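You operate a simulated robot arm through the tools that you are given. There is no shell and no other tool. Be economical: measure what you need, move in short steps, check, and stop when the job is done.

The job below is to be done with a simulated two-armed robot. You get a single attempt, and the scene is never put back.

TASK
Put the collar collet with the smallest size on its label from the grey mat on top of the black punch block. Put the 13 mm collet from the grey mat on the top of the store bench and the 16 mm collet on the top deck of the green cart. Put the 56 mm aluminium ring from the brown mat on the brass plate and the 50 mm aluminium ring on the dark plate. Put one of the springs from the brown mat on the blue mat. Fetch the yellow rag and set it on the ground plate. Press the comparator zero button three times. Take the white block on the top of the store bench and put it away on the top of the steel bench. Push the lower drawer of the collet chest shut. Take the way oil can and put it on the blue mat. Do these in any order. Set down upright: collar collet, spring, way oil can.

The check looks at the end state, three seconds after you hand in, the way a careful person would. Anything else that was tipped, shoved, dropped, spilled or broken makes it a failure.

THE ROBOT
Two 7-joint arms with two-finger parallel grippers on one trunk, on a base that drives. Base frame: it is fixed to the floor where the robot stands at the start and does not move with it; the origin is under the middle of the robot, x ahead of it, y to its left, z up; the surface under the hand at the start is at about z = 0.884. Readings come in m, rad, newtons and seconds.
The left shoulder is at the start at [0.071, 0.156, 1.105], the right one opposite. Places, roughly: aluminium ring [-2, 1.75, 1]; blue mat [-1, 1.6, 0.9]; brass plate (9x11x1 cm) [-1.9, 1.7, 0.9]; collar collet [0.75, 0, 1]; collet [0.75, 0, 1]; comparator zero button [0.6, 3.3, 0.9]; dark plate (9x11x1 cm) [-1.7, 1.6, 0.9]; ground plate [-3.5, 0.1, 0.9]; lower drawer of the collet chest [-3.3, 0.3, 0.5]; punch block (5x5x4 cm) [0.6, 0, 0.9]; spring (3x3x6 cm) [-1.8, 1.5, 0.9]; top deck of the green cart [2.3, -2.8, 0.7]; top of the steel bench [-1.7, -1.1, 0.9]; top of the store bench [-3.6, 0.1, 0.9]; way oil can [-3.5, -1.25, 0.75]; white block [-3.5, 0.5, 1]; yellow rag (6x11x4 cm) [-1.6, 1.1, 0.8]. Payload 3.91 kg a hand.
The TCP of each hand is the grasp point between the finger pads, 0.03 m short of the fingertips. In the tool frame z runs along the fingers and y along their closing line. The gripper opens to 0.11 m. The fingers are 0.02 m wide and 0.01 m thick; the gripper's body (0.048 by 0.112 m) begins 0.055 m behind the TCP.
Orientation is that of the tool frame in the base frame, as [roll, pitch, yaw] about the fixed x, y, z axes, in that order (R = Rz(yaw) Ry(pitch) Rx(roll)). With the fingers straight down and closing along the base's y, the tool's x points along the base's -x, its y along +y and its z along -z.

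THE INTERFACE
- The arms move only by the tool move_arm. It takes "left_commands", "right_commands" or both (then of equal length, played together; a hand with none holds still); each is a list of rows, each an object of numbers (a shift or turn left out is 0, a gripper value left out holds the last): "dx", "dy", "dz": the shift along the base's x, y, z in m; "ax", "ay", "az": the turn, a rotation vector about the base's x, y, z in rad. In form: [{"dx": .., "dy": .., "dz": .., "ax": .., "ay": .., "az": ..}, ...]. A call has 1 to 8 rows; each row is the pose to reach, as a shift and turn from the pose commanded when the call began. "left_grip" and "right_grip" are, for a hand that has rows, the gripper command, from -1 (fully open) to 1 (shut), values between in proportion, set as the call begins (left out, the last holds). A row lasts 0.2 s, in which the tool goes at most 0.05 m and 0.15 rad; a call with a longer step from one row to the next is refused whole, and so is a gripper value outside its range. Where a pose cannot be reached the arm comes as near as it can. A force on the tool above 40 N (or 10 N above the force at the start of the call, whichever is more), or a blocked arm, ends the call early, and 0.2 s more pass. Each finger travels about 0.108 m/s and halts on what it meets, pressing with about 25 N; the grip force reading is that of the motor and also rises with nothing between the fingers. The clock runs only during rows and for 0.2 s after the last one: add rows that repeat a pose to give the fingers time. It gives the time, the measured TCP pose, the force on the tool (base axes), the opening and the grip force at its end, in the units of the frame above (readings bear some noise), with the torque about the TCP (base axes, N m) and any sound that the robot's microphone picked up.
- Cameras (640 x 400 px; columns grow to the right, rows downward): "scene" is now at [0.1407, 0.0145, 1.3427]; the picture's right is [0.17, -0.98, 0.00], its down [-0.45, -0.08, -0.89] and it looks along [0.87, 0.15, -0.46] (base axes); focal length 253 px, centre (320, 200). "left" rides on the left gripper at [0.072, -0.017, -0.103] in its tool frame; the picture's right is [0.23, 0.97, 0.00], its down [-0.76, 0.18, -0.62] and it looks along [-0.61, 0.14, 0.78] (tool axes); focal length 222 px, centre (320, 200). "right" rides on the right gripper at [0.072, 0.017, -0.103] in its tool frame; the picture's right is [-0.23, 0.97, 0.00], its down [-0.76, -0.18, -0.62] and it looks along [-0.61, -0.14, 0.78] (tool axes); focal length 222 px, centre (320, 200). There is no depth. A picture from a camera that has moved, and an enlarged one, comes with that camera's place and axes in the base frame and with its lens.
- capture(camera): a new picture of that camera. The clock stands still meanwhile.
- move_column(by): slides the trunk up (or, below 0, down) by that many m; the arms and the scene camera ride with it, the base frame stays. It gives what a move gives, with no picture.
- drive_base(legs): drives the robot by 1 to 6 legs, each [ahead, left, turn to the left] in m, m and rad, along the robot's own axes; the way and the turn of a leg run together, so that a leg with both is an arc; at most 1.5 m and 3.142 rad a leg. The arms and the cameras ride along, it lands a little off, and it stops where it bumps. It gives what a move gives.
- pan_tilt(pan, tilt): turns the head with the scene camera to pan (to the left, within 1.501 rad either way) and tilt (down, from -0.506 to 1.204), counted from straight ahead of the robot. It gives what a move gives.
- enlarge(camera, box): a new picture of the part [left, top, right, bottom] of that camera's present view, enlarged. The clock stands still meanwhile.
- finish_job(): hands the job in; it is judged then, once.

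Work in short steps. Places have to be worked out from the pictures, the camera data and where the tool is seen: move nearer, look again, correct. Check each grasp and each placing, and mend what went wrong. You have 525 turns and 318 pictures in all, those below and enlarged ones among them. Open the grippers and draw the arms clear of the work before you hand the job in, unless the task says otherwise; then end with one line.

The tools are called after "Emit:" as a command line: name --argument value ..., lists and objects as JSON in quotes. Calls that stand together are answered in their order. move_arm: Moves the arms, as the interface text tells. Its arguments: {"type":"object","properties":{"left_commands":{"type":"array","items":{"type":"object","properties":{"dx":{"type":"number"},"dy":{"type":"number"},"dz":{"type":"number"},"ax":{"type":"number"},"ay":{"type":"number"},"az":{"type":"number"}}}},"left_grip":{"type":"number"},"right_commands":{"type":"array","items":{"type":"object","properties":{"dx":{"type":"number"},"dy":{"type":"number"},"dz":{"type":"number"},"ax":{"type":"number"},"ay":{"type":"number"},"az":{"type":"number"}}}},"right_grip":{"type":"number"}},"required":[]} The other tools are called the same way: move_column (by) slides the trunk up or down; drive_base (legs) drives the base; pan_tilt (pan, tilt) turns the head that bears the scene camera; capture (camera) takes a picture; enlarge (camera, box) takes an enlarged picture of a part of a camera's view; finish_job () hands the job in.

At the start:

```text
clock: 0.0
left_position: [0.6173, 0.2947, 1.1171]
left_tcp_rot: [3.141, 0.0, 3.141]
left_ft_force: [0.7, 0.1, 0.3]
left_moment: [0.0, 0.02, 0.03]
left_width: 0.1102
left_grasp_force: 0.1
right_position: [0.7164, -0.1852, 1.2014]
right_tcp_rot: [-3.142, -0.001, -3.14]
right_ft_force: [0.1, -0.3, -0.4]
right_moment: [0.0, 0.0, 0.01]
right_width: 0.1102
right_grasp_force: 0.0
trunk travel left (down, up): [-0.55, 0.39]
robot x, y, heading: [0.002, -0.0022, -0.004]
head pan, tilt: [0.173, 0.478]
```

scene: 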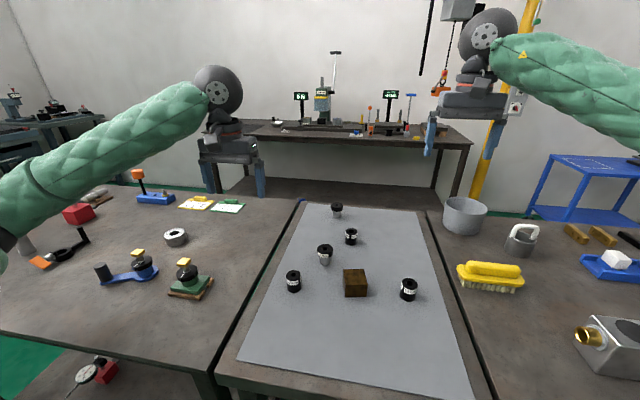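
right: 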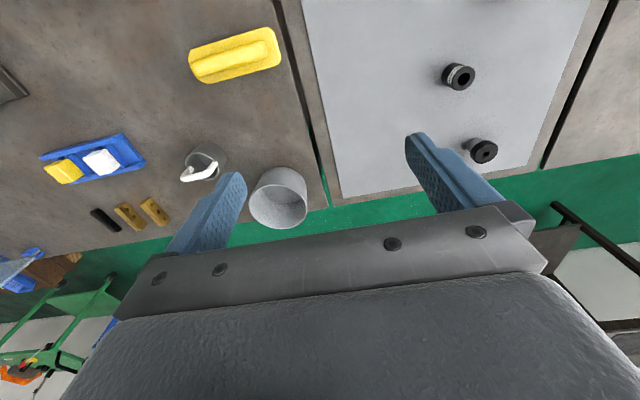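
left: 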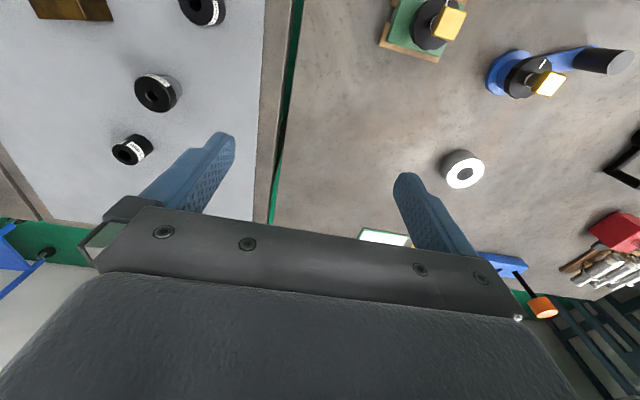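

The grey mat holds five collets and the punch block. I enlarge that region to read the labels.

Emit:
enlarge --camera "scene" --box '[270, 190, 430, 310]'

Emit:
enlarge --camera "scene" --box '[310, 190, 370, 275]'

```text
3.33 times, centred on (350, 250) of scene
camera zoom: at [0.1407, 0.0145, 1.3427], right [0.17, -0.98, 0.0], down [-0.45, -0.08, -0.89], along [0.87, 0.15, -0.46], focal length 842 px, centre (220, 33)
```

zoom: 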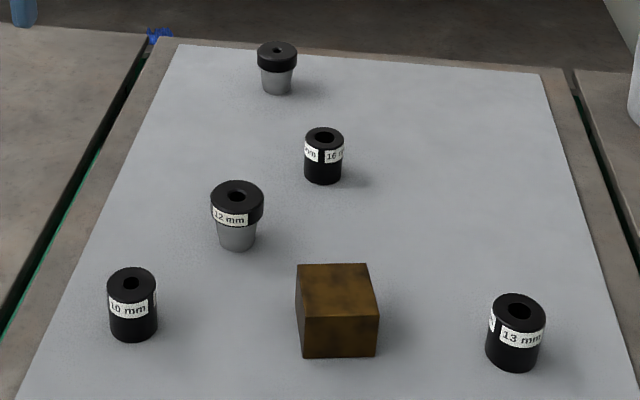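

```text
4.71 times, centred on (340, 232) of scene
camera zoom: at [0.1407, 0.0145, 1.3427], right [0.17, -0.98, 0.0], down [-0.45, -0.08, -0.89], along [0.87, 0.15, -0.46], focal length 1189 px, centre (226, 47)
```

zoom: 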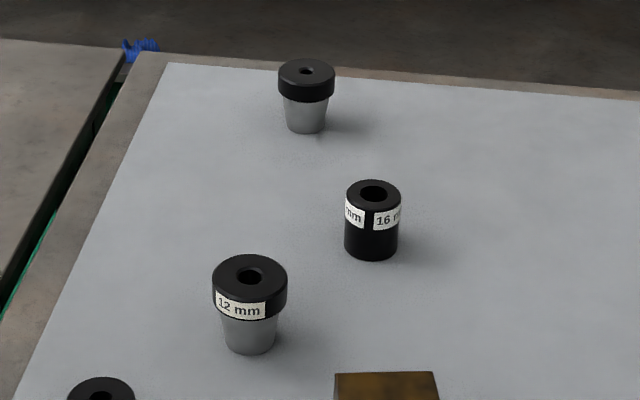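

The back collar collet, at about (0.89, 0.084), has no label facing me. I turn the right hand's camera to its right-hand side to read it.

Emit:
move_arm --right_commands '[{"az": 0.15, "dx": 0.02, "dy": 0.01, "dz": -0.01}, {"az": 0.3, "dx": 0.04, "dy": 0.02, "dz": -0.02}, {"az": 0.45, "dx": 0.06, "dy": 0.03, "dz": -0.03}, {"az": 0.6, "dx": 0.08, "dy": 0.04, "dz": -0.04}, {"az": 0.75, "dx": 0.1, "dy": 0.06, "dz": -0.05}, {"az": 0.9, "dx": 0.12, "dy": 0.07, "dz": -0.06}, {"az": 1.05, "dx": 0.14, "dy": 0.08, "dz": -0.07}, {"az": 1.2, "dx": 0.16, "dy": 0.09, "dz": -0.08}]'

Emit:
capture --camera "right"

```text
clock: 1.8
left_position: [0.6161, 0.2966, 1.1161]
left_tcp_rot: [-3.138, 0.001, 3.141]
left_ft_force: [-0.2, 0.8, 0.5]
left_moment: [-0.09, -0.06, 0.0]
left_width: 0.11
left_grasp_force: 0.1
right_position: [0.7193, -0.0532, 1.1473]
right_tcp_rot: [-3.141, 0.002, -1.991]
right_ft_force: [-1.4, -0.6, 0.1]
right_moment: [-0.01, -0.1, 0.0]
right_width: 0.1101
right_grasp_force: 0.0
right hand out of reach, approached as far as the arm can: row 6, 7, 8
trunk travel left (down, up): [-0.55, 0.39]
robot x, y, heading: [-0.0015, -0.0014, -0.007]
head pan, tilt: [0.173, 0.478]
```

```text
312 pictures are left
camera right: at [0.6735, -0.1141, 1.2515], right [-0.8, 0.6, 0.0], down [0.47, 0.62, 0.62], along [0.38, 0.5, -0.78], focal length 222 px, centre (320, 200)
```

right: 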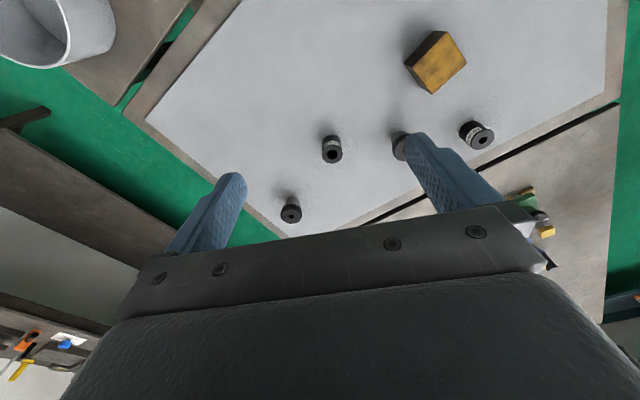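

The bore suggests the back collet is the smaller one; I'll confirm by its label once it's lifted. First I bring the right hand back out of the way.

Emit:
move_arm --right_commands '[{"az": -0.15, "dx": -0.02, "dy": -0.03, "dz": 0.01}, {"az": -0.3, "dx": -0.04, "dy": -0.06, "dz": 0.02}, {"az": -0.45, "dx": -0.06, "dy": -0.09, "dz": 0.03}, {"az": -0.6, "dx": -0.08, "dy": -0.12, "dz": 0.04}, {"az": -0.75, "dx": -0.1, "dy": -0.14, "dz": 0.05}, {"az": -0.9, "dx": -0.13, "dy": -0.16, "dz": 0.06}, {"az": -1.05, "dx": -0.16, "dy": -0.18, "dz": 0.07}, {"az": -1.2, "dx": -0.2, "dy": -0.2, "dz": 0.08}]'

```text
clock: 3.6
left_position: [0.6152, 0.2932, 1.118]
left_tcp_rot: [-3.141, 0.003, -3.141]
left_ft_force: [-0.5, 0.0, 0.1]
left_moment: [0.01, -0.03, 0.0]
left_width: 0.11
left_grasp_force: 0.0
right_position: [0.5201, -0.2585, 1.2266]
right_tcp_rot: [3.14, 0.002, 3.138]
right_ft_force: [0.6, 0.4, -0.8]
right_moment: [0.03, 0.01, -0.02]
right_width: 0.1102
right_grasp_force: 0.1
trunk travel left (down, up): [-0.55, 0.39]
robot x, y, heading: [-0.0002, 0.0013, 0.004]
head pan, tilt: [0.173, 0.478]
```

The right hand is back. Now the left hand moves toward a hover above the back collar collet.

Emit:
move_arm --left_commands '[{"dx": 0.03, "dy": -0.03, "dz": -0.01}, {"dx": 0.06, "dy": -0.06, "dz": -0.02}, {"dx": 0.09, "dy": -0.09, "dz": -0.03}, {"dx": 0.12, "dy": -0.12, "dz": -0.04}, {"dx": 0.15, "dy": -0.15, "dz": -0.05}, {"dx": 0.18, "dy": -0.18, "dz": -0.06}, {"dx": 0.205, "dy": -0.21, "dz": -0.07}, {"dx": 0.225, "dy": -0.21, "dz": -0.07}]' --left_grip -1

Emit:
capture --camera "left"

```text
clock: 5.4
left_position: [0.8414, 0.0828, 1.045]
left_tcp_rot: [-3.141, 0.001, 3.141]
left_ft_force: [0.2, 0.3, -0.2]
left_moment: [-0.04, 0.02, 0.0]
left_width: 0.1098
left_grasp_force: 0.0
right_position: [0.5221, -0.2593, 1.2257]
right_tcp_rot: [3.141, -0.001, -3.141]
right_ft_force: [0.1, -0.1, 0.0]
right_moment: [0.01, 0.01, 0.0]
right_width: 0.11
right_grasp_force: 0.0
trunk travel left (down, up): [-0.55, 0.39]
robot x, y, heading: [-0.0019, 0.0017, 0.005]
head pan, tilt: [0.173, 0.478]
```

```text
311 pictures are left
camera left: at [0.7691, 0.0664, 1.1494], right [-0.23, 0.97, 0.0], down [0.76, 0.18, 0.62], along [0.61, 0.14, -0.78], focal length 222 px, centre (320, 200)
```

left: 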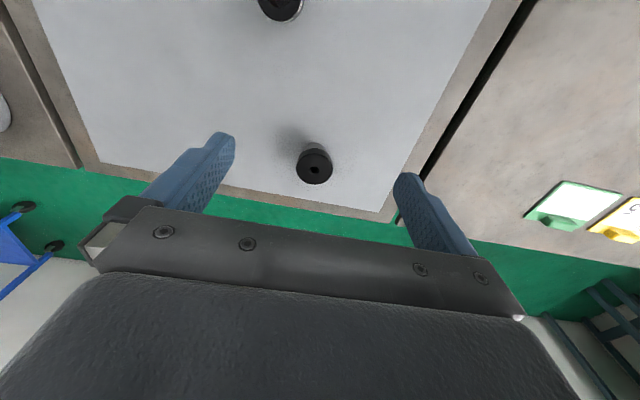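

The collet's top is near (0.894, 0.089). I centre over it, descend to z ≈ 0.922, then close.

Emit:
move_arm --left_commands '[{"dx": 0.027, "dy": 0.003}, {"dx": 0.053, "dy": 0.006}, {"dx": 0.053, "dy": 0.006, "dz": -0.04}, {"dx": 0.053, "dy": 0.006, "dz": -0.08}, {"dx": 0.053, "dy": 0.006, "dz": -0.11}, {"dx": 0.053, "dy": 0.006, "dz": -0.123}]'

Emit:
capture --camera "left"

```text
clock: 7.0
left_position: [0.9143, 0.0973, 1.0493]
left_tcp_rot: [3.131, 0.146, -3.13]
left_ft_force: [0.3, 1.2, 0.5]
left_moment: [-0.01, -0.01, 0.0]
left_width: 0.1101
left_grasp_force: 0.0
right_position: [0.5206, -0.2645, 1.2314]
right_tcp_rot: [3.132, 0.005, 3.135]
right_ft_force: [0.4, -1.6, 0.6]
right_moment: [0.04, -0.03, 0.02]
right_width: 0.1099
right_grasp_force: 0.1
trunk travel left (down, up): [-0.55, 0.39]
robot x, y, heading: [0.008, 0.0051, -0.002]
head pan, tilt: [0.173, 0.478]
stopped in row 6 (left hand): the arm was blocked; the commanded pose is now the measured one
```

```text
310 pictures are left
camera left: at [0.8278, 0.0786, 1.1406], right [-0.24, 0.97, -0.02], down [0.66, 0.18, 0.73], along [0.71, 0.16, -0.69], focal length 222 px, centre (320, 200)
```

left: 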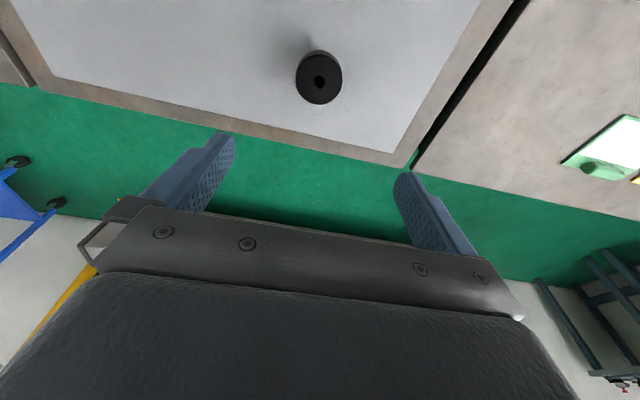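

The descent was blocked and the hand tilted. I look at the scene to see why.

Emit:
pan_tilt --pan 0.1 --tilt 0.7

Emit:
capture --camera "scene"

```text
clock: 7.8
left_position: [0.9157, 0.0905, 1.0475]
left_tcp_rot: [3.133, 0.143, -3.138]
left_ft_force: [-0.6, -0.4, -0.2]
left_moment: [-0.01, 0.0, 0.02]
left_width: 0.11
left_grasp_force: 0.0
right_position: [0.5216, -0.2637, 1.2312]
right_tcp_rot: [3.136, 0.002, 3.132]
right_ft_force: [-0.2, 0.3, -0.4]
right_moment: [-0.02, 0.03, 0.0]
right_width: 0.1103
right_grasp_force: 0.0
trunk travel left (down, up): [-0.55, 0.39]
robot x, y, heading: [0.0067, 0.009, -0.006]
head pan, tilt: [0.099, 0.7]
```

```text
309 pictures are left
camera scene: at [0.1361, 0.004, 1.3283], right [0.09, -1.0, -0.01], down [-0.64, -0.05, -0.77], along [0.76, 0.07, -0.64], focal length 253 px, centre (320, 200)
```

scene: 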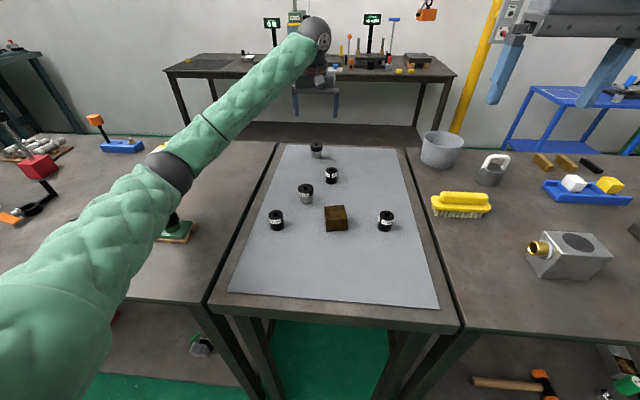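

I zoom in on the elbow's surroundings to see whether it touched the green-based item.

Emit:
enlarge --camera "scene" --box '[60, 80, 260, 260]'

```text
2.22 times, centred on (160, 170) of scene
camera zoom: at [0.1361, 0.004, 1.3283], right [0.09, -1.0, -0.01], down [-0.64, -0.05, -0.77], along [0.76, 0.07, -0.64], focal length 561 px, centre (676, 267)
```

zoom: 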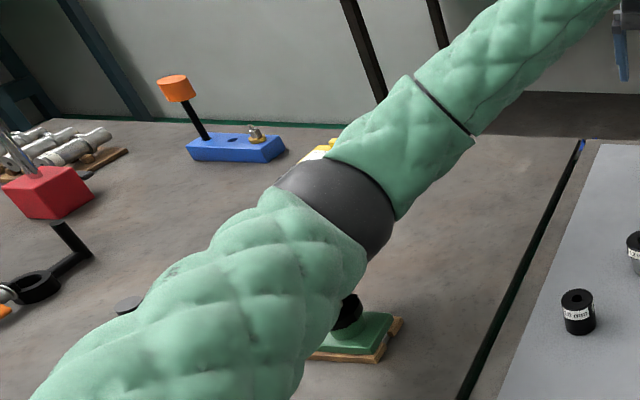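

I back the hand off, level it, and then raise the trunk to give the elbow clearance.

Emit:
move_arm --left_commands '[{"dx": -0.03, "dz": 0.02, "ay": 0.07}, {"dx": -0.06, "dz": 0.04, "ay": 0.145}, {"dx": -0.09, "dz": 0.06, "ay": 0.145}]'

Emit:
move_column --by 0.15

Emit:
capture --camera "scene"

```text
clock: 8.6
left_position: [0.8219, 0.0982, 1.0796]
left_tcp_rot: [3.134, -0.031, -3.134]
left_ft_force: [-0.7, -1.5, 0.3]
left_moment: [0.0, 0.03, 0.0]
left_width: 0.1099
left_grasp_force: 0.0
right_position: [0.5235, -0.2606, 1.224]
right_tcp_rot: [3.141, 0.0, 3.139]
right_ft_force: [0.1, -0.6, 0.5]
right_moment: [0.07, -0.01, 0.02]
right_width: 0.1099
right_grasp_force: 0.0
trunk travel left (down, up): [-0.55, 0.39]
robot x, y, heading: [0.0011, 0.004, 0.001]
head pan, tilt: [0.099, 0.7]
```

```text
clock: 10.3
left_position: [0.8257, 0.0988, 1.2306]
left_tcp_rot: [3.136, -0.029, -3.134]
left_ft_force: [0.1, -0.1, -0.9]
left_moment: [-0.02, 0.04, 0.0]
left_width: 0.1102
left_grasp_force: 0.1
right_position: [0.5258, -0.256, 1.3759]
right_tcp_rot: [3.141, -0.001, 3.139]
right_ft_force: [0.2, -0.3, 0.0]
right_moment: [0.02, 0.0, -0.04]
right_width: 0.1098
right_grasp_force: 0.0
trunk travel left (down, up): [-0.7, 0.24]
robot x, y, heading: [0.0041, 0.0043, -0.007]
head pan, tilt: [0.099, 0.7]
```

```text
307 pictures are left
camera scene: at [0.1391, 0.0099, 1.4729], right [0.1, -1.0, 0.0], down [-0.64, -0.06, -0.76], along [0.76, 0.07, -0.64], focal length 253 px, centre (320, 200)
```

scene: 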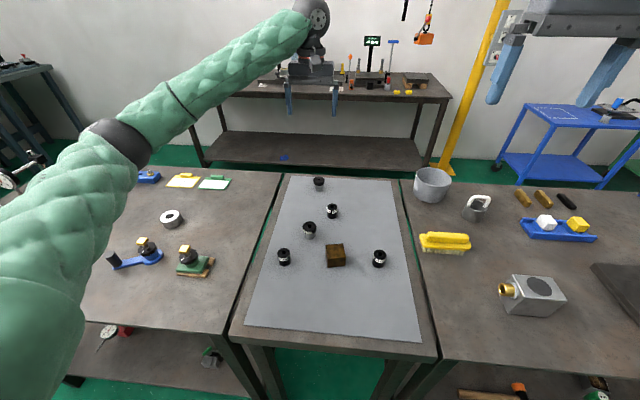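

Nothing was disturbed. I descend again in two stages, starting from above the collet.

Emit:
move_arm --left_commands '[{"dx": 0.034, "dy": -0.005, "dz": -0.03, "ay": -0.03}, {"dx": 0.068, "dy": -0.01, "dz": -0.06, "ay": -0.03}, {"dx": 0.068, "dy": -0.01, "dz": -0.1, "ay": -0.03}, {"dx": 0.068, "dy": -0.01, "dz": -0.14, "ay": -0.03}, {"dx": 0.068, "dy": -0.01, "dz": -0.18, "ay": -0.03}, {"dx": 0.068, "dy": -0.01, "dz": -0.22, "ay": -0.03}]'

Emit:
capture --camera "left"

```text
clock: 11.7
left_position: [0.8927, 0.089, 1.0089]
left_tcp_rot: [3.137, 0.001, -3.135]
left_ft_force: [-0.3, -0.1, 0.0]
left_moment: [0.03, -0.02, 0.0]
left_width: 0.11
left_grasp_force: 0.1
right_position: [0.5271, -0.256, 1.3753]
right_tcp_rot: [-3.141, -0.002, 3.138]
right_ft_force: [-0.7, 0.0, 0.7]
right_moment: [-0.03, 0.03, -0.02]
right_width: 0.1099
right_grasp_force: 0.1
trunk travel left (down, up): [-0.7, 0.24]
robot x, y, heading: [0.0056, 0.0023, -0.004]
head pan, tilt: [0.099, 0.7]
```

```text
306 pictures are left
camera left: at [0.8206, 0.0731, 1.1128], right [-0.23, 0.97, 0.0], down [0.76, 0.18, 0.63], along [0.61, 0.15, -0.78], focal length 222 px, centre (320, 200)
```

left: 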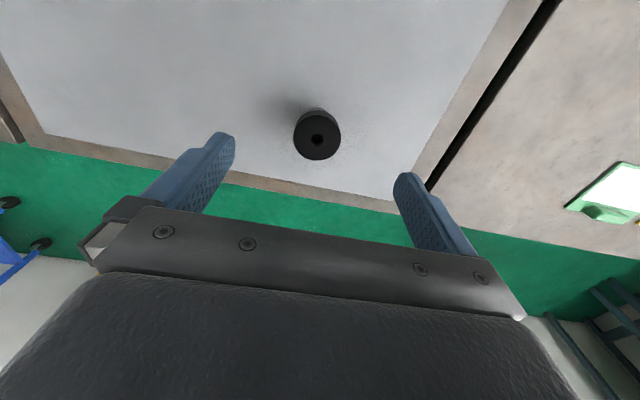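

The collet is centred at about (0.895, 0.090), so I descend onto the collar and grip it.

Emit:
move_arm --left_commands '[{"dx": 0.003, "dy": 0.001, "dz": -0.04}, {"dx": 0.003, "dy": 0.001, "dz": -0.075}, {"dx": 0.003, "dy": 0.001, "dz": -0.087}]'

Emit:
move_arm --left_commands '[{}, {}, {}, {}]' --left_grip 1

Emit:
capture --camera "left"

```text
clock: 12.7
left_position: [0.8799, 0.2005, 0.9449]
left_tcp_rot: [-3.137, 0.032, -3.035]
left_ft_force: [1.0, 7.4, 7.5]
left_moment: [-0.57, 0.08, -0.02]
left_width: 0.1103
left_grasp_force: 0.1
right_position: [0.5342, -0.1816, 1.3729]
right_tcp_rot: [-3.132, -0.01, -3.054]
right_ft_force: [2.2, 4.6, -2.2]
right_moment: [-0.39, 0.28, 0.01]
right_width: 0.11
right_grasp_force: 0.0
trunk travel left (down, up): [-0.7, 0.24]
robot x, y, heading: [-0.0121, 0.0156, 0.089]
head pan, tilt: [0.099, 0.7]
stopped in row 3 (left hand): the arm was blocked; the commanded pose is now the measured one
```

```text
clock: 13.7
left_position: [0.8943, 0.1509, 0.9424]
left_tcp_rot: [3.136, 0.026, -3.086]
left_ft_force: [-0.5, 0.8, 0.2]
left_moment: [0.01, -0.02, 0.03]
left_width: 0.0
left_grasp_force: 25.4
right_position: [0.5331, -0.2163, 1.3778]
right_tcp_rot: [-3.14, 0.002, -3.101]
right_ft_force: [-0.2, 0.7, 0.4]
right_moment: [0.01, -0.06, -0.03]
right_width: 0.11
right_grasp_force: 0.1
trunk travel left (down, up): [-0.7, 0.24]
robot x, y, heading: [0.0023, 0.0208, 0.043]
head pan, tilt: [0.099, 0.7]
```

```text
305 pictures are left
camera left: at [0.8194, 0.1312, 1.0435], right [-0.28, 0.96, 0.0], down [0.74, 0.22, 0.64], along [0.62, 0.18, -0.77], focal length 222 px, centre (320, 200)
```

left: 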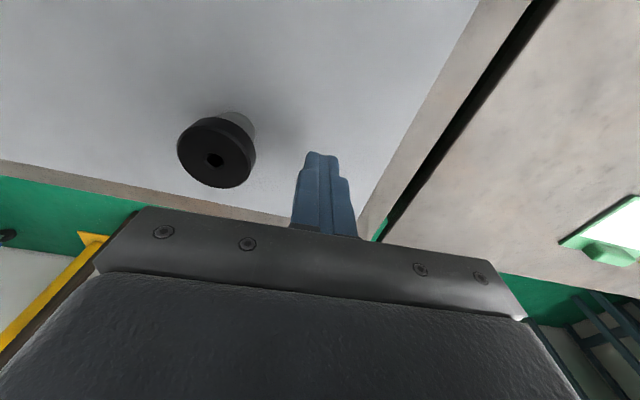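

The arm was blocked again and the base got twisted, but the collet didn't move. I lift a little and look at what is in the way.

Emit:
capture --camera "scene"

```text
304 pictures are left
camera scene: at [0.1353, 0.0324, 1.473], right [0.14, -0.99, 0.0], down [-0.64, -0.09, -0.77], along [0.76, 0.11, -0.64], focal length 253 px, centre (320, 200)
```

scene: 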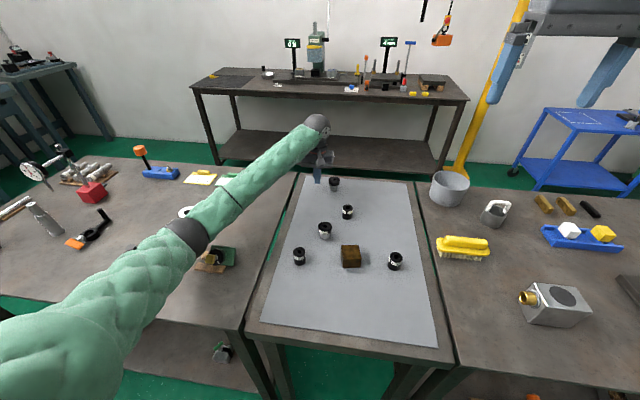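

Emit:
enlarge --camera "scene" --box '[100, 160, 300, 300]'

```text
2.86 times, centred on (200, 230) of scene
camera zoom: at [0.1353, 0.0324, 1.473], right [0.14, -0.99, 0.0], down [-0.64, -0.09, -0.77], along [0.76, 0.11, -0.64], focal length 722 px, centre (663, 114)
```

zoom: 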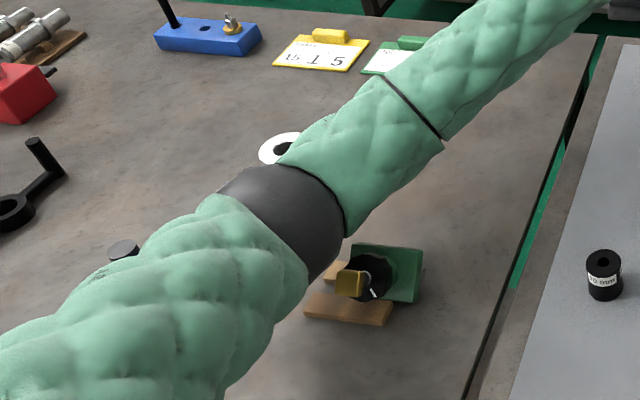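

The elbow tipped the small green-based item on the left bench, so I'll have to set it upright again. I raise the trunk straight up to get clear, then open the gripper.

Emit:
move_column --by 0.2

Emit:
move_arm --left_commands '[{"dx": -0.05}, {"dx": -0.1}, {"dx": -0.15}, {"dx": -0.2, "dy": 0.03}, {"dx": -0.25, "dy": 0.06}, {"dx": -0.29, "dy": 0.1}]' --left_grip -1

Emit:
capture --camera "scene"

```text
clock: 15.9
left_position: [0.8948, 0.1519, 1.1406]
left_tcp_rot: [3.136, 0.022, -3.084]
left_ft_force: [-0.2, -1.2, 0.0]
left_moment: [0.03, 0.01, 0.01]
left_width: 0.0
left_grasp_force: 24.6
right_position: [0.5355, -0.2165, 1.577]
right_tcp_rot: [-3.141, -0.001, -3.102]
right_ft_force: [0.2, 0.9, -0.1]
right_moment: [0.03, 0.0, 0.01]
right_width: 0.1102
right_grasp_force: 0.0
trunk travel left (down, up): [-0.9, 0.04]
robot x, y, heading: [0.0029, 0.017, 0.042]
head pan, tilt: [0.099, 0.7]
```

```text
refused: row 4 steps farther than a row can; nothing moved
```

```text
302 pictures are left
camera scene: at [0.1373, 0.0325, 1.673], right [0.14, -0.99, 0.0], down [-0.64, -0.09, -0.76], along [0.76, 0.11, -0.64], focal length 253 px, centre (320, 200)
```

scene: 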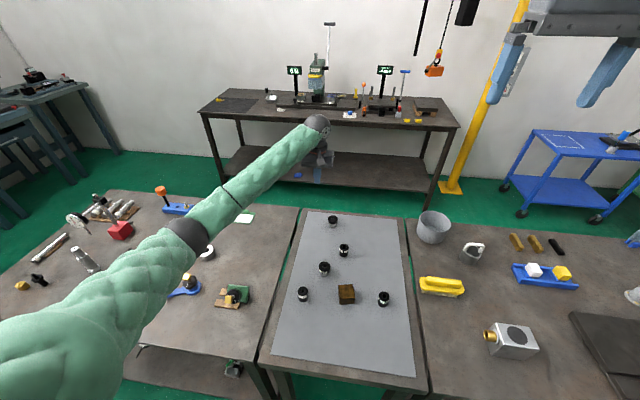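

The trunk is up, so I retract the left arm with smaller steps and then look at the tipped item.

Emit:
move_arm --left_commands '[{"dx": -0.04, "dz": 0.01}, {"dx": -0.08, "dz": 0.02}, {"dx": -0.12, "dz": 0.03}, {"dx": -0.16, "dz": 0.04}, {"dx": -0.2, "dz": 0.05}, {"dx": -0.24, "dz": 0.06}, {"dx": -0.28, "dz": 0.07}, {"dx": -0.3, "dz": 0.08}]' --left_grip -1

Emit:
enlarge --camera "scene" --box '[120, 240, 280, 340]'

```text
clock: 17.7
left_position: [0.5935, 0.1522, 1.2235]
left_tcp_rot: [3.135, 0.023, -3.084]
left_ft_force: [0.3, -0.7, 0.0]
left_moment: [0.03, 0.0, 0.01]
left_width: 0.11
left_grasp_force: 0.0
right_position: [0.5355, -0.2165, 1.578]
right_tcp_rot: [-3.141, -0.001, -3.102]
right_ft_force: [0.4, 0.2, 0.1]
right_moment: [0.01, 0.03, 0.0]
right_width: 0.1098
right_grasp_force: 0.1
trunk travel left (down, up): [-0.9, 0.04]
robot x, y, heading: [0.0049, 0.0206, 0.04]
head pan, tilt: [0.099, 0.7]
```

```text
4.00 times, centred on (200, 290) of scene
camera zoom: at [0.1369, 0.0324, 1.6731], right [0.14, -0.99, 0.0], down [-0.64, -0.09, -0.76], along [0.76, 0.11, -0.64], focal length 1011 px, centre (800, -160)
```

zoom: 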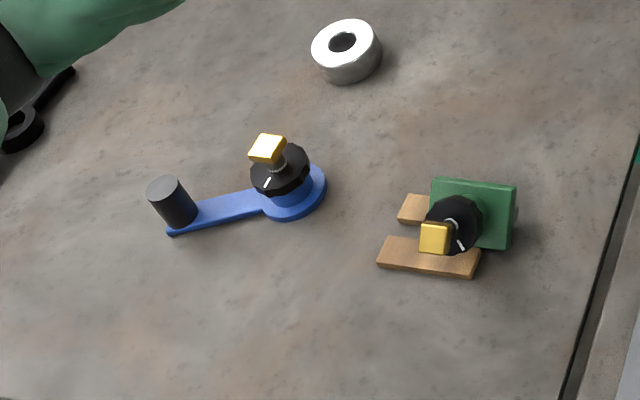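

The green plate seems to be standing on edge against its wooden slats. I bring the left camera above it for a close look.

Emit:
move_arm --left_commands '[{"dx": -0.02, "dy": 0.03}, {"dx": -0.04, "dy": 0.06}, {"dx": -0.06, "dy": 0.1}, {"dx": -0.08, "dy": 0.14}, {"dx": -0.1, "dy": 0.17}, {"dx": -0.12, "dy": 0.2}, {"dx": -0.14, "dy": 0.23}]'

Emit:
capture --camera "left"

```text
clock: 19.3
left_position: [0.4527, 0.3858, 1.2226]
left_tcp_rot: [3.137, 0.022, -3.088]
left_ft_force: [-0.2, -0.3, 0.4]
left_moment: [0.0, -0.04, 0.01]
left_width: 0.1099
left_grasp_force: 0.1
right_position: [0.5327, -0.2158, 1.5789]
right_tcp_rot: [3.142, 0.003, -3.1]
right_ft_force: [-0.4, -0.1, -0.1]
right_moment: [-0.01, -0.01, 0.02]
right_width: 0.1103
right_grasp_force: 0.0
trunk travel left (down, up): [-0.9, 0.04]
robot x, y, heading: [0.0028, 0.0196, 0.042]
head pan, tilt: [0.099, 0.7]
```

```text
300 pictures are left
camera left: at [0.3783, 0.3642, 1.3238], right [-0.28, 0.96, 0.0], down [0.74, 0.22, 0.64], along [0.62, 0.18, -0.77], focal length 222 px, centre (320, 200)
```

left: 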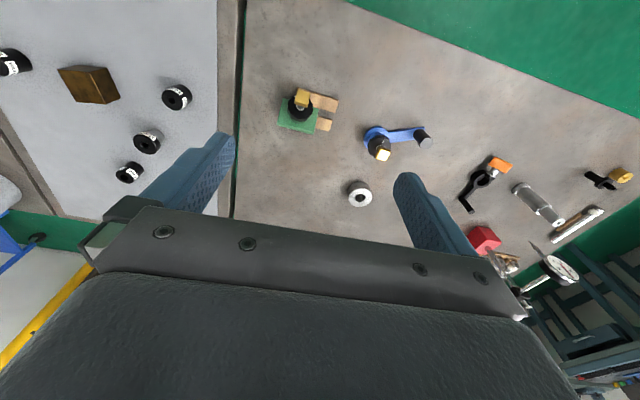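

Emit:
enlarge --camera "left" --box '[260, 70, 360, 150]'

```text
5.00 times, centred on (310, 110) of left
camera zoom: at [0.3783, 0.3642, 1.3238], right [-0.28, 0.96, 0.0], down [0.74, 0.22, 0.64], along [0.62, 0.18, -0.77], focal length 1111 px, centre (370, 650)
```

zoom: 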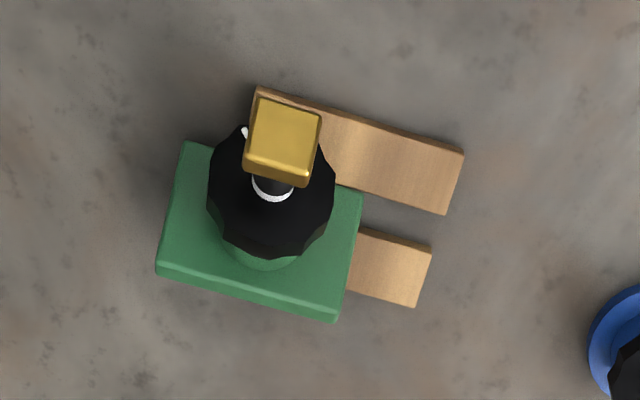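

The boards haven't moved. The green plate has slid off them and leans about 44° toward the robot, with its knob axis along (-0.7, 0, 0.7). I'll grip the knob along that axis, level it and set it back, so first I tilt the left hand into alignment.

Emit:
move_arm --left_commands '[{"dx": -0.01, "dz": -0.02, "ay": -0.13, "az": -0.01}, {"dx": -0.02, "dz": -0.04, "ay": -0.26, "az": -0.02}, {"dx": -0.03, "dz": -0.06, "dy": -0.005, "ay": -0.39, "az": -0.02}, {"dx": -0.04, "dz": -0.08, "dy": -0.01, "ay": -0.52, "az": -0.03}, {"dx": -0.045, "dz": -0.1, "dy": -0.02, "ay": -0.65, "az": -0.03}, {"dx": -0.05, "dz": -0.12, "dy": -0.02, "ay": -0.78, "az": -0.03}]' --left_grip -0.3

Emit:
capture --camera "left"

Emit:
capture --camera "scene"

```text
clock: 20.7
left_position: [0.4576, 0.3856, 1.0487]
left_tcp_rot: [-3.101, 0.802, -3.101]
left_ft_force: [0.0, 0.3, 0.1]
left_moment: [-0.02, 0.01, 0.0]
left_width: 0.0713
left_grasp_force: 0.1
left hand out of reach, approached as far as the arm can: row 1, 2, 3, 4, 5, 6
right_position: [0.535, -0.2155, 1.5775]
right_tcp_rot: [-3.141, 0.001, -3.101]
right_ft_force: [-1.0, -0.7, 0.2]
right_moment: [0.01, 0.02, 0.03]
right_width: 0.1104
right_grasp_force: 0.0
trunk travel left (down, up): [-0.9, 0.04]
robot x, y, heading: [0.0007, 0.0199, 0.05]
head pan, tilt: [0.099, 0.7]
```

```text
298 pictures are left
camera left: at [0.3324, 0.3687, 1.0699], right [-0.17, 0.97, -0.19], down [0.08, 0.2, 0.98], along [0.98, 0.15, -0.11], focal length 222 px, centre (320, 200)
```

left: 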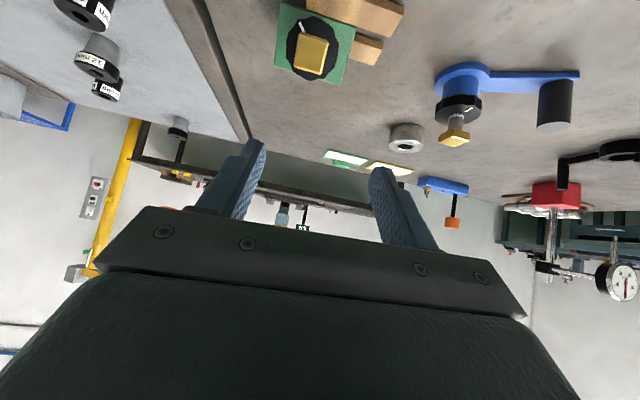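

```text
297 pictures are left
camera scene: at [0.1365, 0.0328, 1.6732], right [0.14, -0.99, 0.0], down [-0.64, -0.09, -0.76], along [0.76, 0.11, -0.64], focal length 253 px, centre (320, 200)
```

scene: 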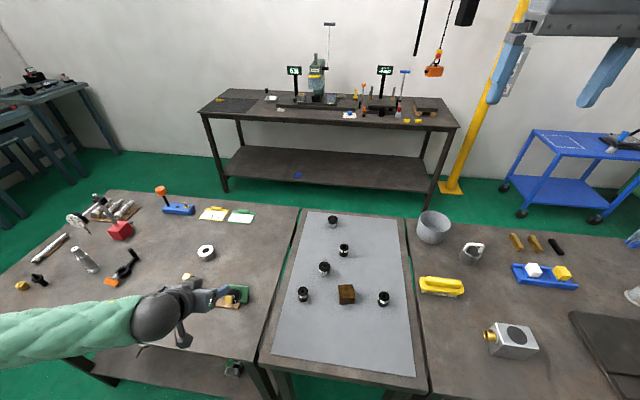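

The hand faces the plate squarely but is too close in for this arm. I drive the base back 0.15 m and straighten the heading to gain room.

Emit:
drive_base --legs '[[-0.15, 0, -0.045]]'

Emit:
capture --camera "left"

```text
clock: 22.1
left_position: [0.3238, 0.3621, 1.0486]
left_tcp_rot: [-3.104, 0.8, 3.137]
left_ft_force: [0.1, 0.6, -0.7]
left_moment: [0.01, 0.0, 0.0]
left_width: 0.0714
left_grasp_force: 0.0
right_position: [0.375, -0.2429, 1.5754]
right_tcp_rot: [3.141, -0.002, 3.137]
right_ft_force: [0.6, -0.8, 0.5]
right_moment: [-0.01, 0.01, -0.02]
right_width: 0.11
right_grasp_force: 0.0
trunk travel left (down, up): [-0.9, 0.04]
robot x, y, heading: [-0.1463, 0.0186, 0.001]
head pan, tilt: [0.099, 0.7]
```

```text
296 pictures are left
camera left: at [0.1984, 0.3504, 1.0694], right [-0.13, 0.97, -0.19], down [0.09, 0.2, 0.98], along [0.99, 0.11, -0.11], focal length 222 px, centre (320, 200)
```

left: 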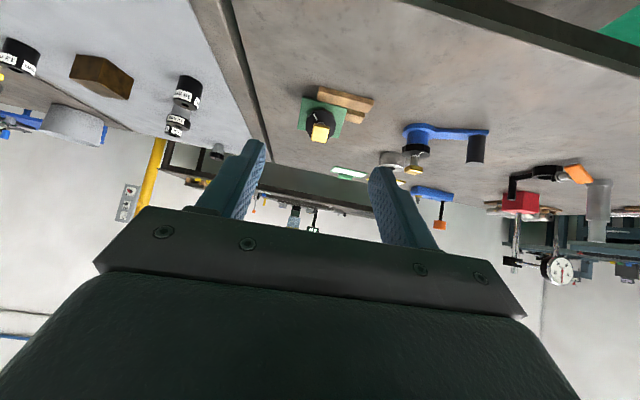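

Emit:
enlarge --camera "left" --box '[270, 60, 410, 160]'

```text
4.00 times, centred on (340, 110) of left
camera zoom: at [0.1984, 0.3504, 1.0694], right [-0.13, 0.97, -0.19], down [0.09, 0.2, 0.98], along [0.99, 0.11, -0.11], focal length 888 px, centre (240, 560)
```

zoom: 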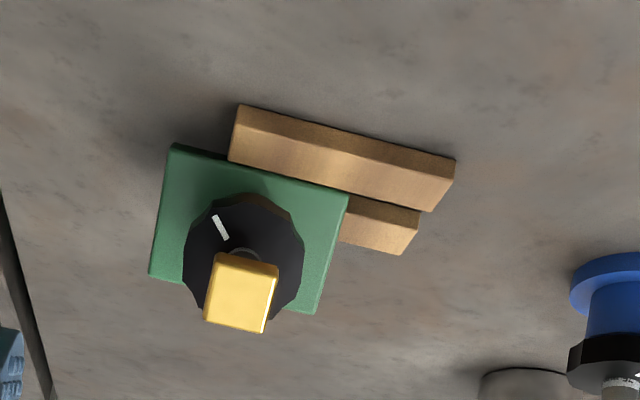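

I triangulate the knob face to about (0.507, 0.365, 0.925), with its axis at 45°. I approach along that axis to TCP (0.495, 0.365, 0.936).

Emit:
move_arm --left_commands '[{"dx": 0.034, "dy": 0.001, "dz": -0.014}, {"dx": 0.068, "dy": 0.002, "dz": -0.028}, {"dx": 0.101, "dy": 0.003, "dz": -0.042}, {"dx": 0.125, "dy": 0.003, "dz": -0.066}, {"dx": 0.14, "dy": 0.003, "dz": -0.081}]' --left_grip -0.55

Emit:
capture --camera "left"

Emit:
enlarge --camera "scene" --box '[170, 220, 330, 320]'

```text
clock: 23.2
left_position: [0.4639, 0.366, 0.9679]
left_tcp_rot: [-3.105, 0.803, 3.137]
left_ft_force: [-0.9, -0.8, 0.3]
left_moment: [0.04, -0.01, -0.01]
left_width: 0.0855
left_grasp_force: 0.1
right_position: [0.3733, -0.2426, 1.5776]
right_tcp_rot: [-3.141, 0.0, 3.136]
right_ft_force: [-0.3, 0.6, 0.2]
right_moment: [0.01, 0.0, 0.01]
right_width: 0.1098
right_grasp_force: 0.1
trunk travel left (down, up): [-0.9, 0.04]
robot x, y, heading: [-0.1497, 0.0162, -0.004]
head pan, tilt: [0.099, 0.7]
```

```text
294 pictures are left
camera left: at [0.3382, 0.355, 0.9886], right [-0.13, 0.97, -0.19], down [0.09, 0.2, 0.98], along [0.99, 0.11, -0.11], focal length 222 px, centre (320, 200)
```

left: 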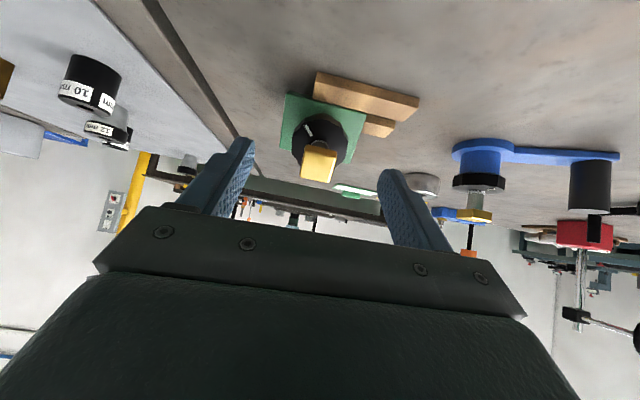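

```text
4.00 times, centred on (250, 270) of scene
camera zoom: at [-0.0139, 0.0235, 1.6731], right [0.1, -1.0, 0.0], down [-0.64, -0.06, -0.76], along [0.76, 0.07, -0.64], focal length 1011 px, centre (600, -80)
```

zoom: 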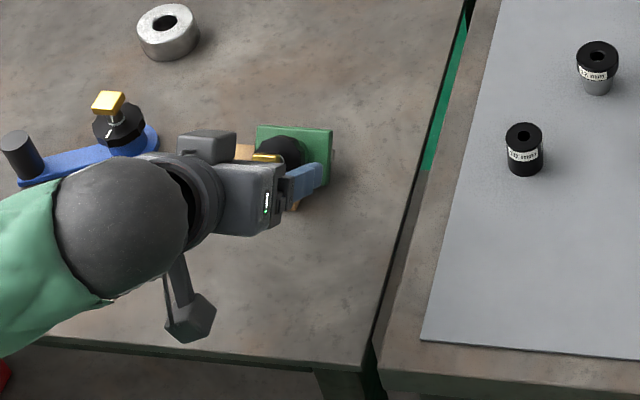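

It's well centred, so I advance the last 44 mm along the axis and close.

Emit:
move_arm --left_commands '[{"dx": 0.016, "dz": -0.016}, {"dx": 0.031, "dz": -0.031}]'

Emit:
move_arm --left_commands '[{}, {}, {}]' --left_grip 0.6

Emit:
capture --camera "left"

```text
clock: 23.9
left_position: [0.4936, 0.3656, 0.9366]
left_tcp_rot: [-3.106, 0.804, 3.139]
left_ft_force: [-0.7, -0.4, -0.4]
left_moment: [-0.01, -0.03, 0.03]
left_width: 0.0855
left_grasp_force: 0.1
right_position: [0.3723, -0.2419, 1.5773]
right_tcp_rot: [-3.142, -0.001, 3.137]
right_ft_force: [0.8, 0.2, 0.0]
right_moment: [0.02, 0.02, 0.03]
right_width: 0.11
right_grasp_force: 0.1
trunk travel left (down, up): [-0.9, 0.04]
robot x, y, heading: [-0.1517, 0.014, -0.0]
head pan, tilt: [0.099, 0.7]
```

```text
clock: 24.6
left_position: [0.4925, 0.3652, 0.9374]
left_tcp_rot: [-3.105, 0.803, 3.138]
left_ft_force: [-4.0, -2.3, 1.6]
left_moment: [0.16, 0.13, 0.08]
left_width: 0.0432
left_grasp_force: 25.3
right_position: [0.3711, -0.2425, 1.5765]
right_tcp_rot: [-3.139, 0.0, 3.135]
right_ft_force: [0.3, -0.7, 0.7]
right_moment: [0.0, -0.01, 0.0]
right_width: 0.11
right_grasp_force: 0.1
trunk travel left (down, up): [-0.9, 0.04]
robot x, y, heading: [-0.149, 0.0167, -0.003]
head pan, tilt: [0.099, 0.7]
```

```text
292 pictures are left
camera left: at [0.3672, 0.3537, 0.9577], right [-0.13, 0.97, -0.19], down [0.09, 0.2, 0.98], along [0.99, 0.11, -0.11], focal length 222 px, centre (320, 200)
```

left: 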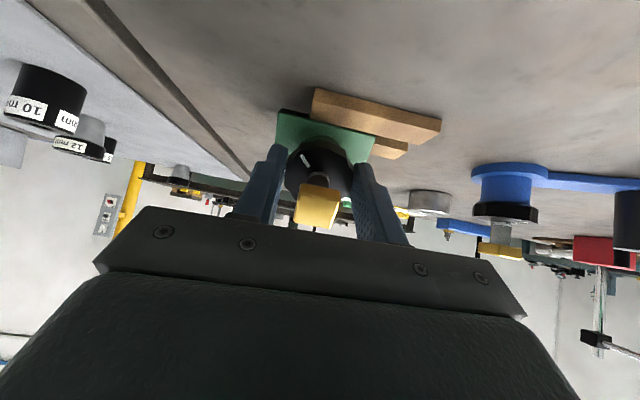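

The knob is gripped at 43 mm. I lift it 9 cm and level the hand.

Emit:
move_arm --left_commands '[{"dz": 0.03}, {"dz": 0.06}, {"dz": 0.1, "ay": 0.12}, {"dz": 0.12, "ay": 0.26}, {"dz": 0.12, "ay": 0.4}, {"dz": 0.12, "ay": 0.54}, {"dz": 0.12, "ay": 0.68}, {"dz": 0.12, "ay": 0.79}]' --left_grip 1

Emit:
capture --camera "left"

Emit:
enlarge --camera "scene" --box '[170, 220, 330, 320]'

```text
clock: 26.4
left_position: [0.4938, 0.3654, 1.0576]
left_tcp_rot: [-3.103, 0.01, 3.14]
left_ft_force: [-0.3, 0.7, -5.1]
left_moment: [0.03, 0.01, -0.01]
left_width: 0.0433
left_grasp_force: 24.8
right_position: [0.3729, -0.2419, 1.5756]
right_tcp_rot: [3.14, 0.0, 3.137]
right_ft_force: [0.0, -0.3, 0.5]
right_moment: [0.02, 0.0, 0.01]
right_width: 0.1103
right_grasp_force: 0.1
trunk travel left (down, up): [-0.9, 0.04]
robot x, y, heading: [-0.1478, 0.0183, -0.001]
head pan, tilt: [0.099, 0.7]
```

```text
291 pictures are left
camera left: at [0.4199, 0.3542, 1.1606], right [-0.22, 0.97, -0.04], down [0.76, 0.2, 0.62], along [0.61, 0.11, -0.78], focal length 222 px, centre (320, 200)
```

left: 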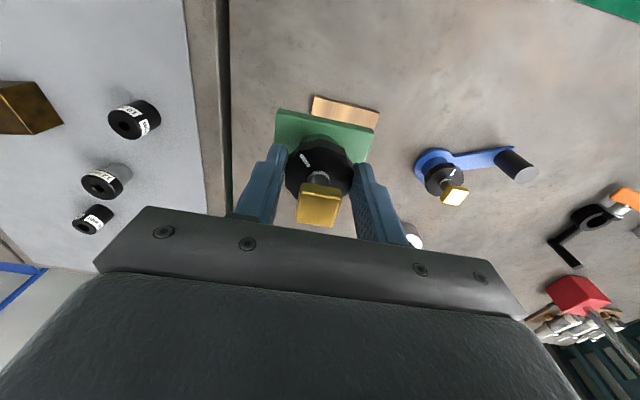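

```text
4.00 times, centred on (250, 270) of scene
camera zoom: at [-0.0131, 0.0236, 1.673], right [0.1, -1.0, 0.0], down [-0.64, -0.06, -0.76], along [0.76, 0.07, -0.65], focal length 1011 px, centre (600, -80)
```

zoom: 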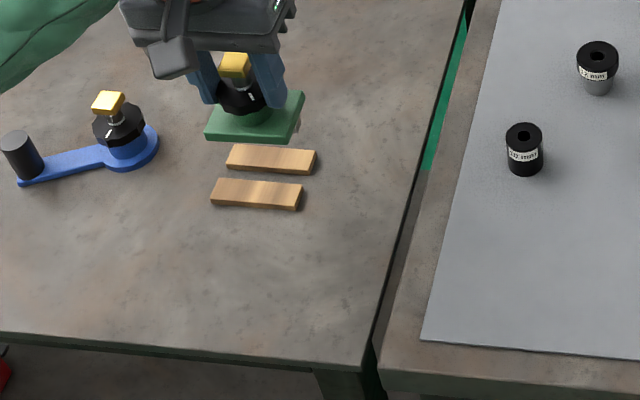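

It's held level. I move it over the slats' centre at about (0.515, 0.387) and lower it to just above them.

Emit:
move_arm --left_commands '[{"dx": 0.012, "dy": 0.011}, {"dx": 0.024, "dy": 0.0225}, {"dx": 0.024, "dy": 0.0225, "dz": -0.04}, {"dx": 0.024, "dy": 0.0225, "dz": -0.08}, {"dx": 0.024, "dy": 0.0225, "dz": -0.1}]'

Emit:
enlarge --camera "scene" --box '[170, 220, 330, 320]'

Emit:
enlarge --camera "left" --box '[240, 80, 400, 240]'

```text
clock: 27.6
left_position: [0.5167, 0.388, 0.9561]
left_tcp_rot: [-3.104, 0.011, 3.14]
left_ft_force: [-0.2, -0.9, -5.1]
left_moment: [0.03, 0.04, -0.03]
left_width: 0.0432
left_grasp_force: 25.2
right_position: [0.3735, -0.2423, 1.5774]
right_tcp_rot: [3.141, 0.0, 3.135]
right_ft_force: [-0.1, 0.1, -0.3]
right_moment: [0.01, 0.0, 0.02]
right_width: 0.1101
right_grasp_force: 0.2
trunk travel left (down, up): [-0.9, 0.04]
robot x, y, heading: [-0.1491, 0.0182, -0.0]
head pan, tilt: [0.099, 0.7]
```

```text
4.00 times, centred on (250, 270) of scene
camera zoom: at [-0.0138, 0.0235, 1.6731], right [0.1, -1.0, 0.0], down [-0.64, -0.06, -0.76], along [0.76, 0.07, -0.64], focal length 1011 px, centre (600, -80)
```

zoom: 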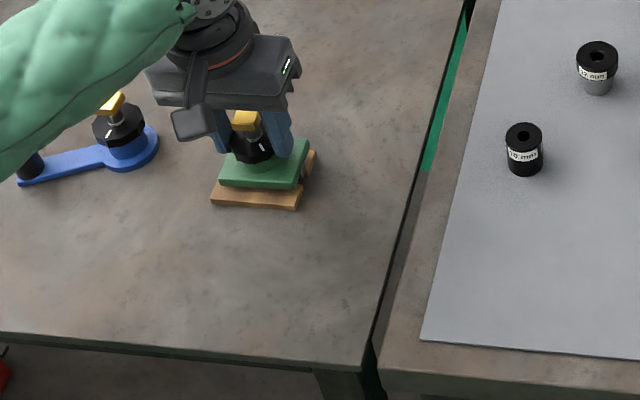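

```text
2.50 times, centred on (320, 160) of left
camera zoom: at [0.4438, 0.3769, 1.0605], right [-0.22, 0.97, -0.04], down [0.75, 0.2, 0.63], along [0.62, 0.11, -0.78], focal length 555 px, centre (320, 300)
```

zoom: 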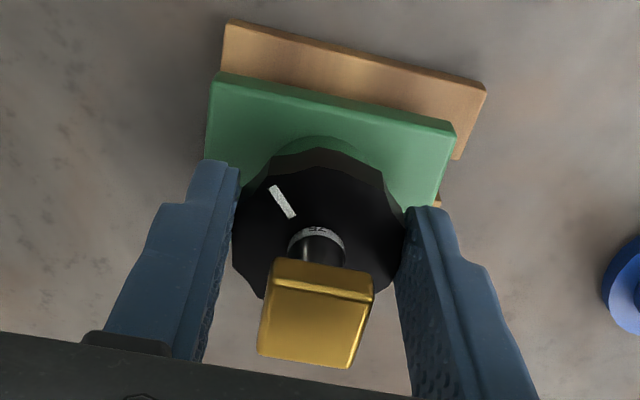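

It's aligned over the slats. I lower it in small steps and watch for contact.

Emit:
move_arm --left_commands '[{"dy": 0.002, "dz": -0.004}, {"dy": 0.002, "dz": -0.008}, {"dy": 0.002, "dz": -0.01}]'

Emit:
enlarge --camera "scene" --box '[200, 240, 280, 290]'

```text
clock: 28.4
left_position: [0.5172, 0.3892, 0.9499]
left_tcp_rot: [-3.104, 0.016, 3.138]
left_ft_force: [1.7, -5.8, 15.0]
left_moment: [0.12, -0.28, -0.13]
left_width: 0.0434
left_grasp_force: 25.3
right_position: [0.371, -0.2449, 1.5764]
right_tcp_rot: [3.14, 0.0, 3.138]
right_ft_force: [-0.2, 0.3, -0.5]
right_moment: [-0.02, 0.0, 0.02]
right_width: 0.1102
right_grasp_force: 0.1
trunk travel left (down, up): [-0.9, 0.04]
robot x, y, heading: [-0.1505, 0.0148, 0.0]
head pan, tilt: [0.099, 0.7]
```

```text
8.00 times, centred on (240, 265) of scene
camera zoom: at [-0.0155, 0.0218, 1.6733], right [0.1, -1.0, 0.0], down [-0.64, -0.06, -0.77], along [0.76, 0.07, -0.64], focal length 2021 px, centre (960, -320)
```

zoom: 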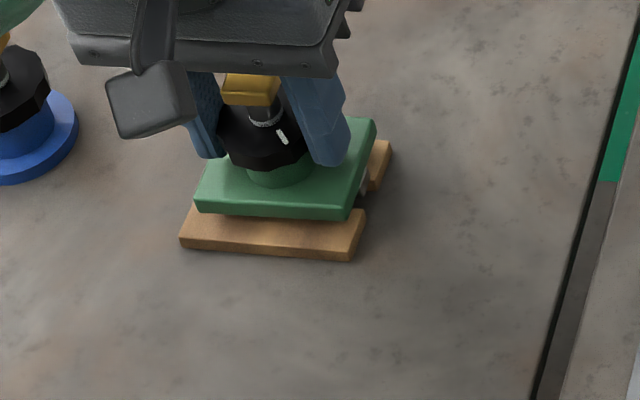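

There is contact with 15 N. I press down another 2 mm to see whether it seats, then look closely.

Emit:
move_arm --left_commands '[{"dz": -0.002}, {"dz": -0.003}]'

Emit:
enlarge --camera "left" --box '[260, 100, 380, 180]'

```text
clock: 29.1
left_position: [0.5169, 0.3894, 0.946]
left_tcp_rot: [-3.104, 0.015, 3.139]
left_ft_force: [-1.5, -5.6, 16.7]
left_moment: [0.17, -0.17, -0.03]
left_width: 0.0433
left_grasp_force: 26.0
right_position: [0.3707, -0.2439, 1.5769]
right_tcp_rot: [3.138, 0.002, 3.138]
right_ft_force: [-0.1, -1.3, -1.2]
right_moment: [0.03, 0.0, -0.02]
right_width: 0.1105
right_grasp_force: 0.0
trunk travel left (down, up): [-0.9, 0.04]
robot x, y, heading: [-0.1491, 0.0176, -0.001]
head pan, tilt: [0.099, 0.7]
```

```text
5.00 times, centred on (320, 140) of left
camera zoom: at [0.4424, 0.377, 1.0494], right [-0.22, 0.97, -0.04], down [0.75, 0.2, 0.63], along [0.62, 0.11, -0.78], focal length 1111 px, centre (320, 500)
```

zoom: 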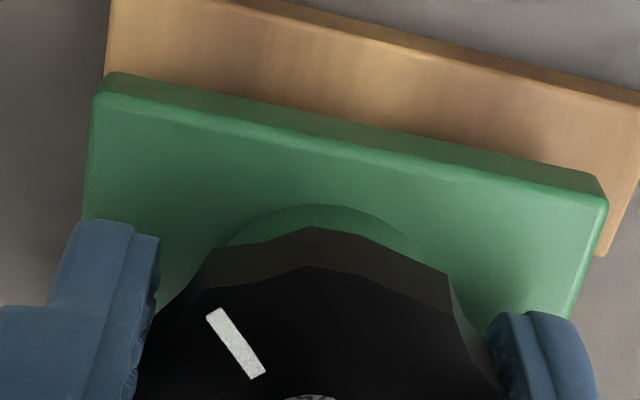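

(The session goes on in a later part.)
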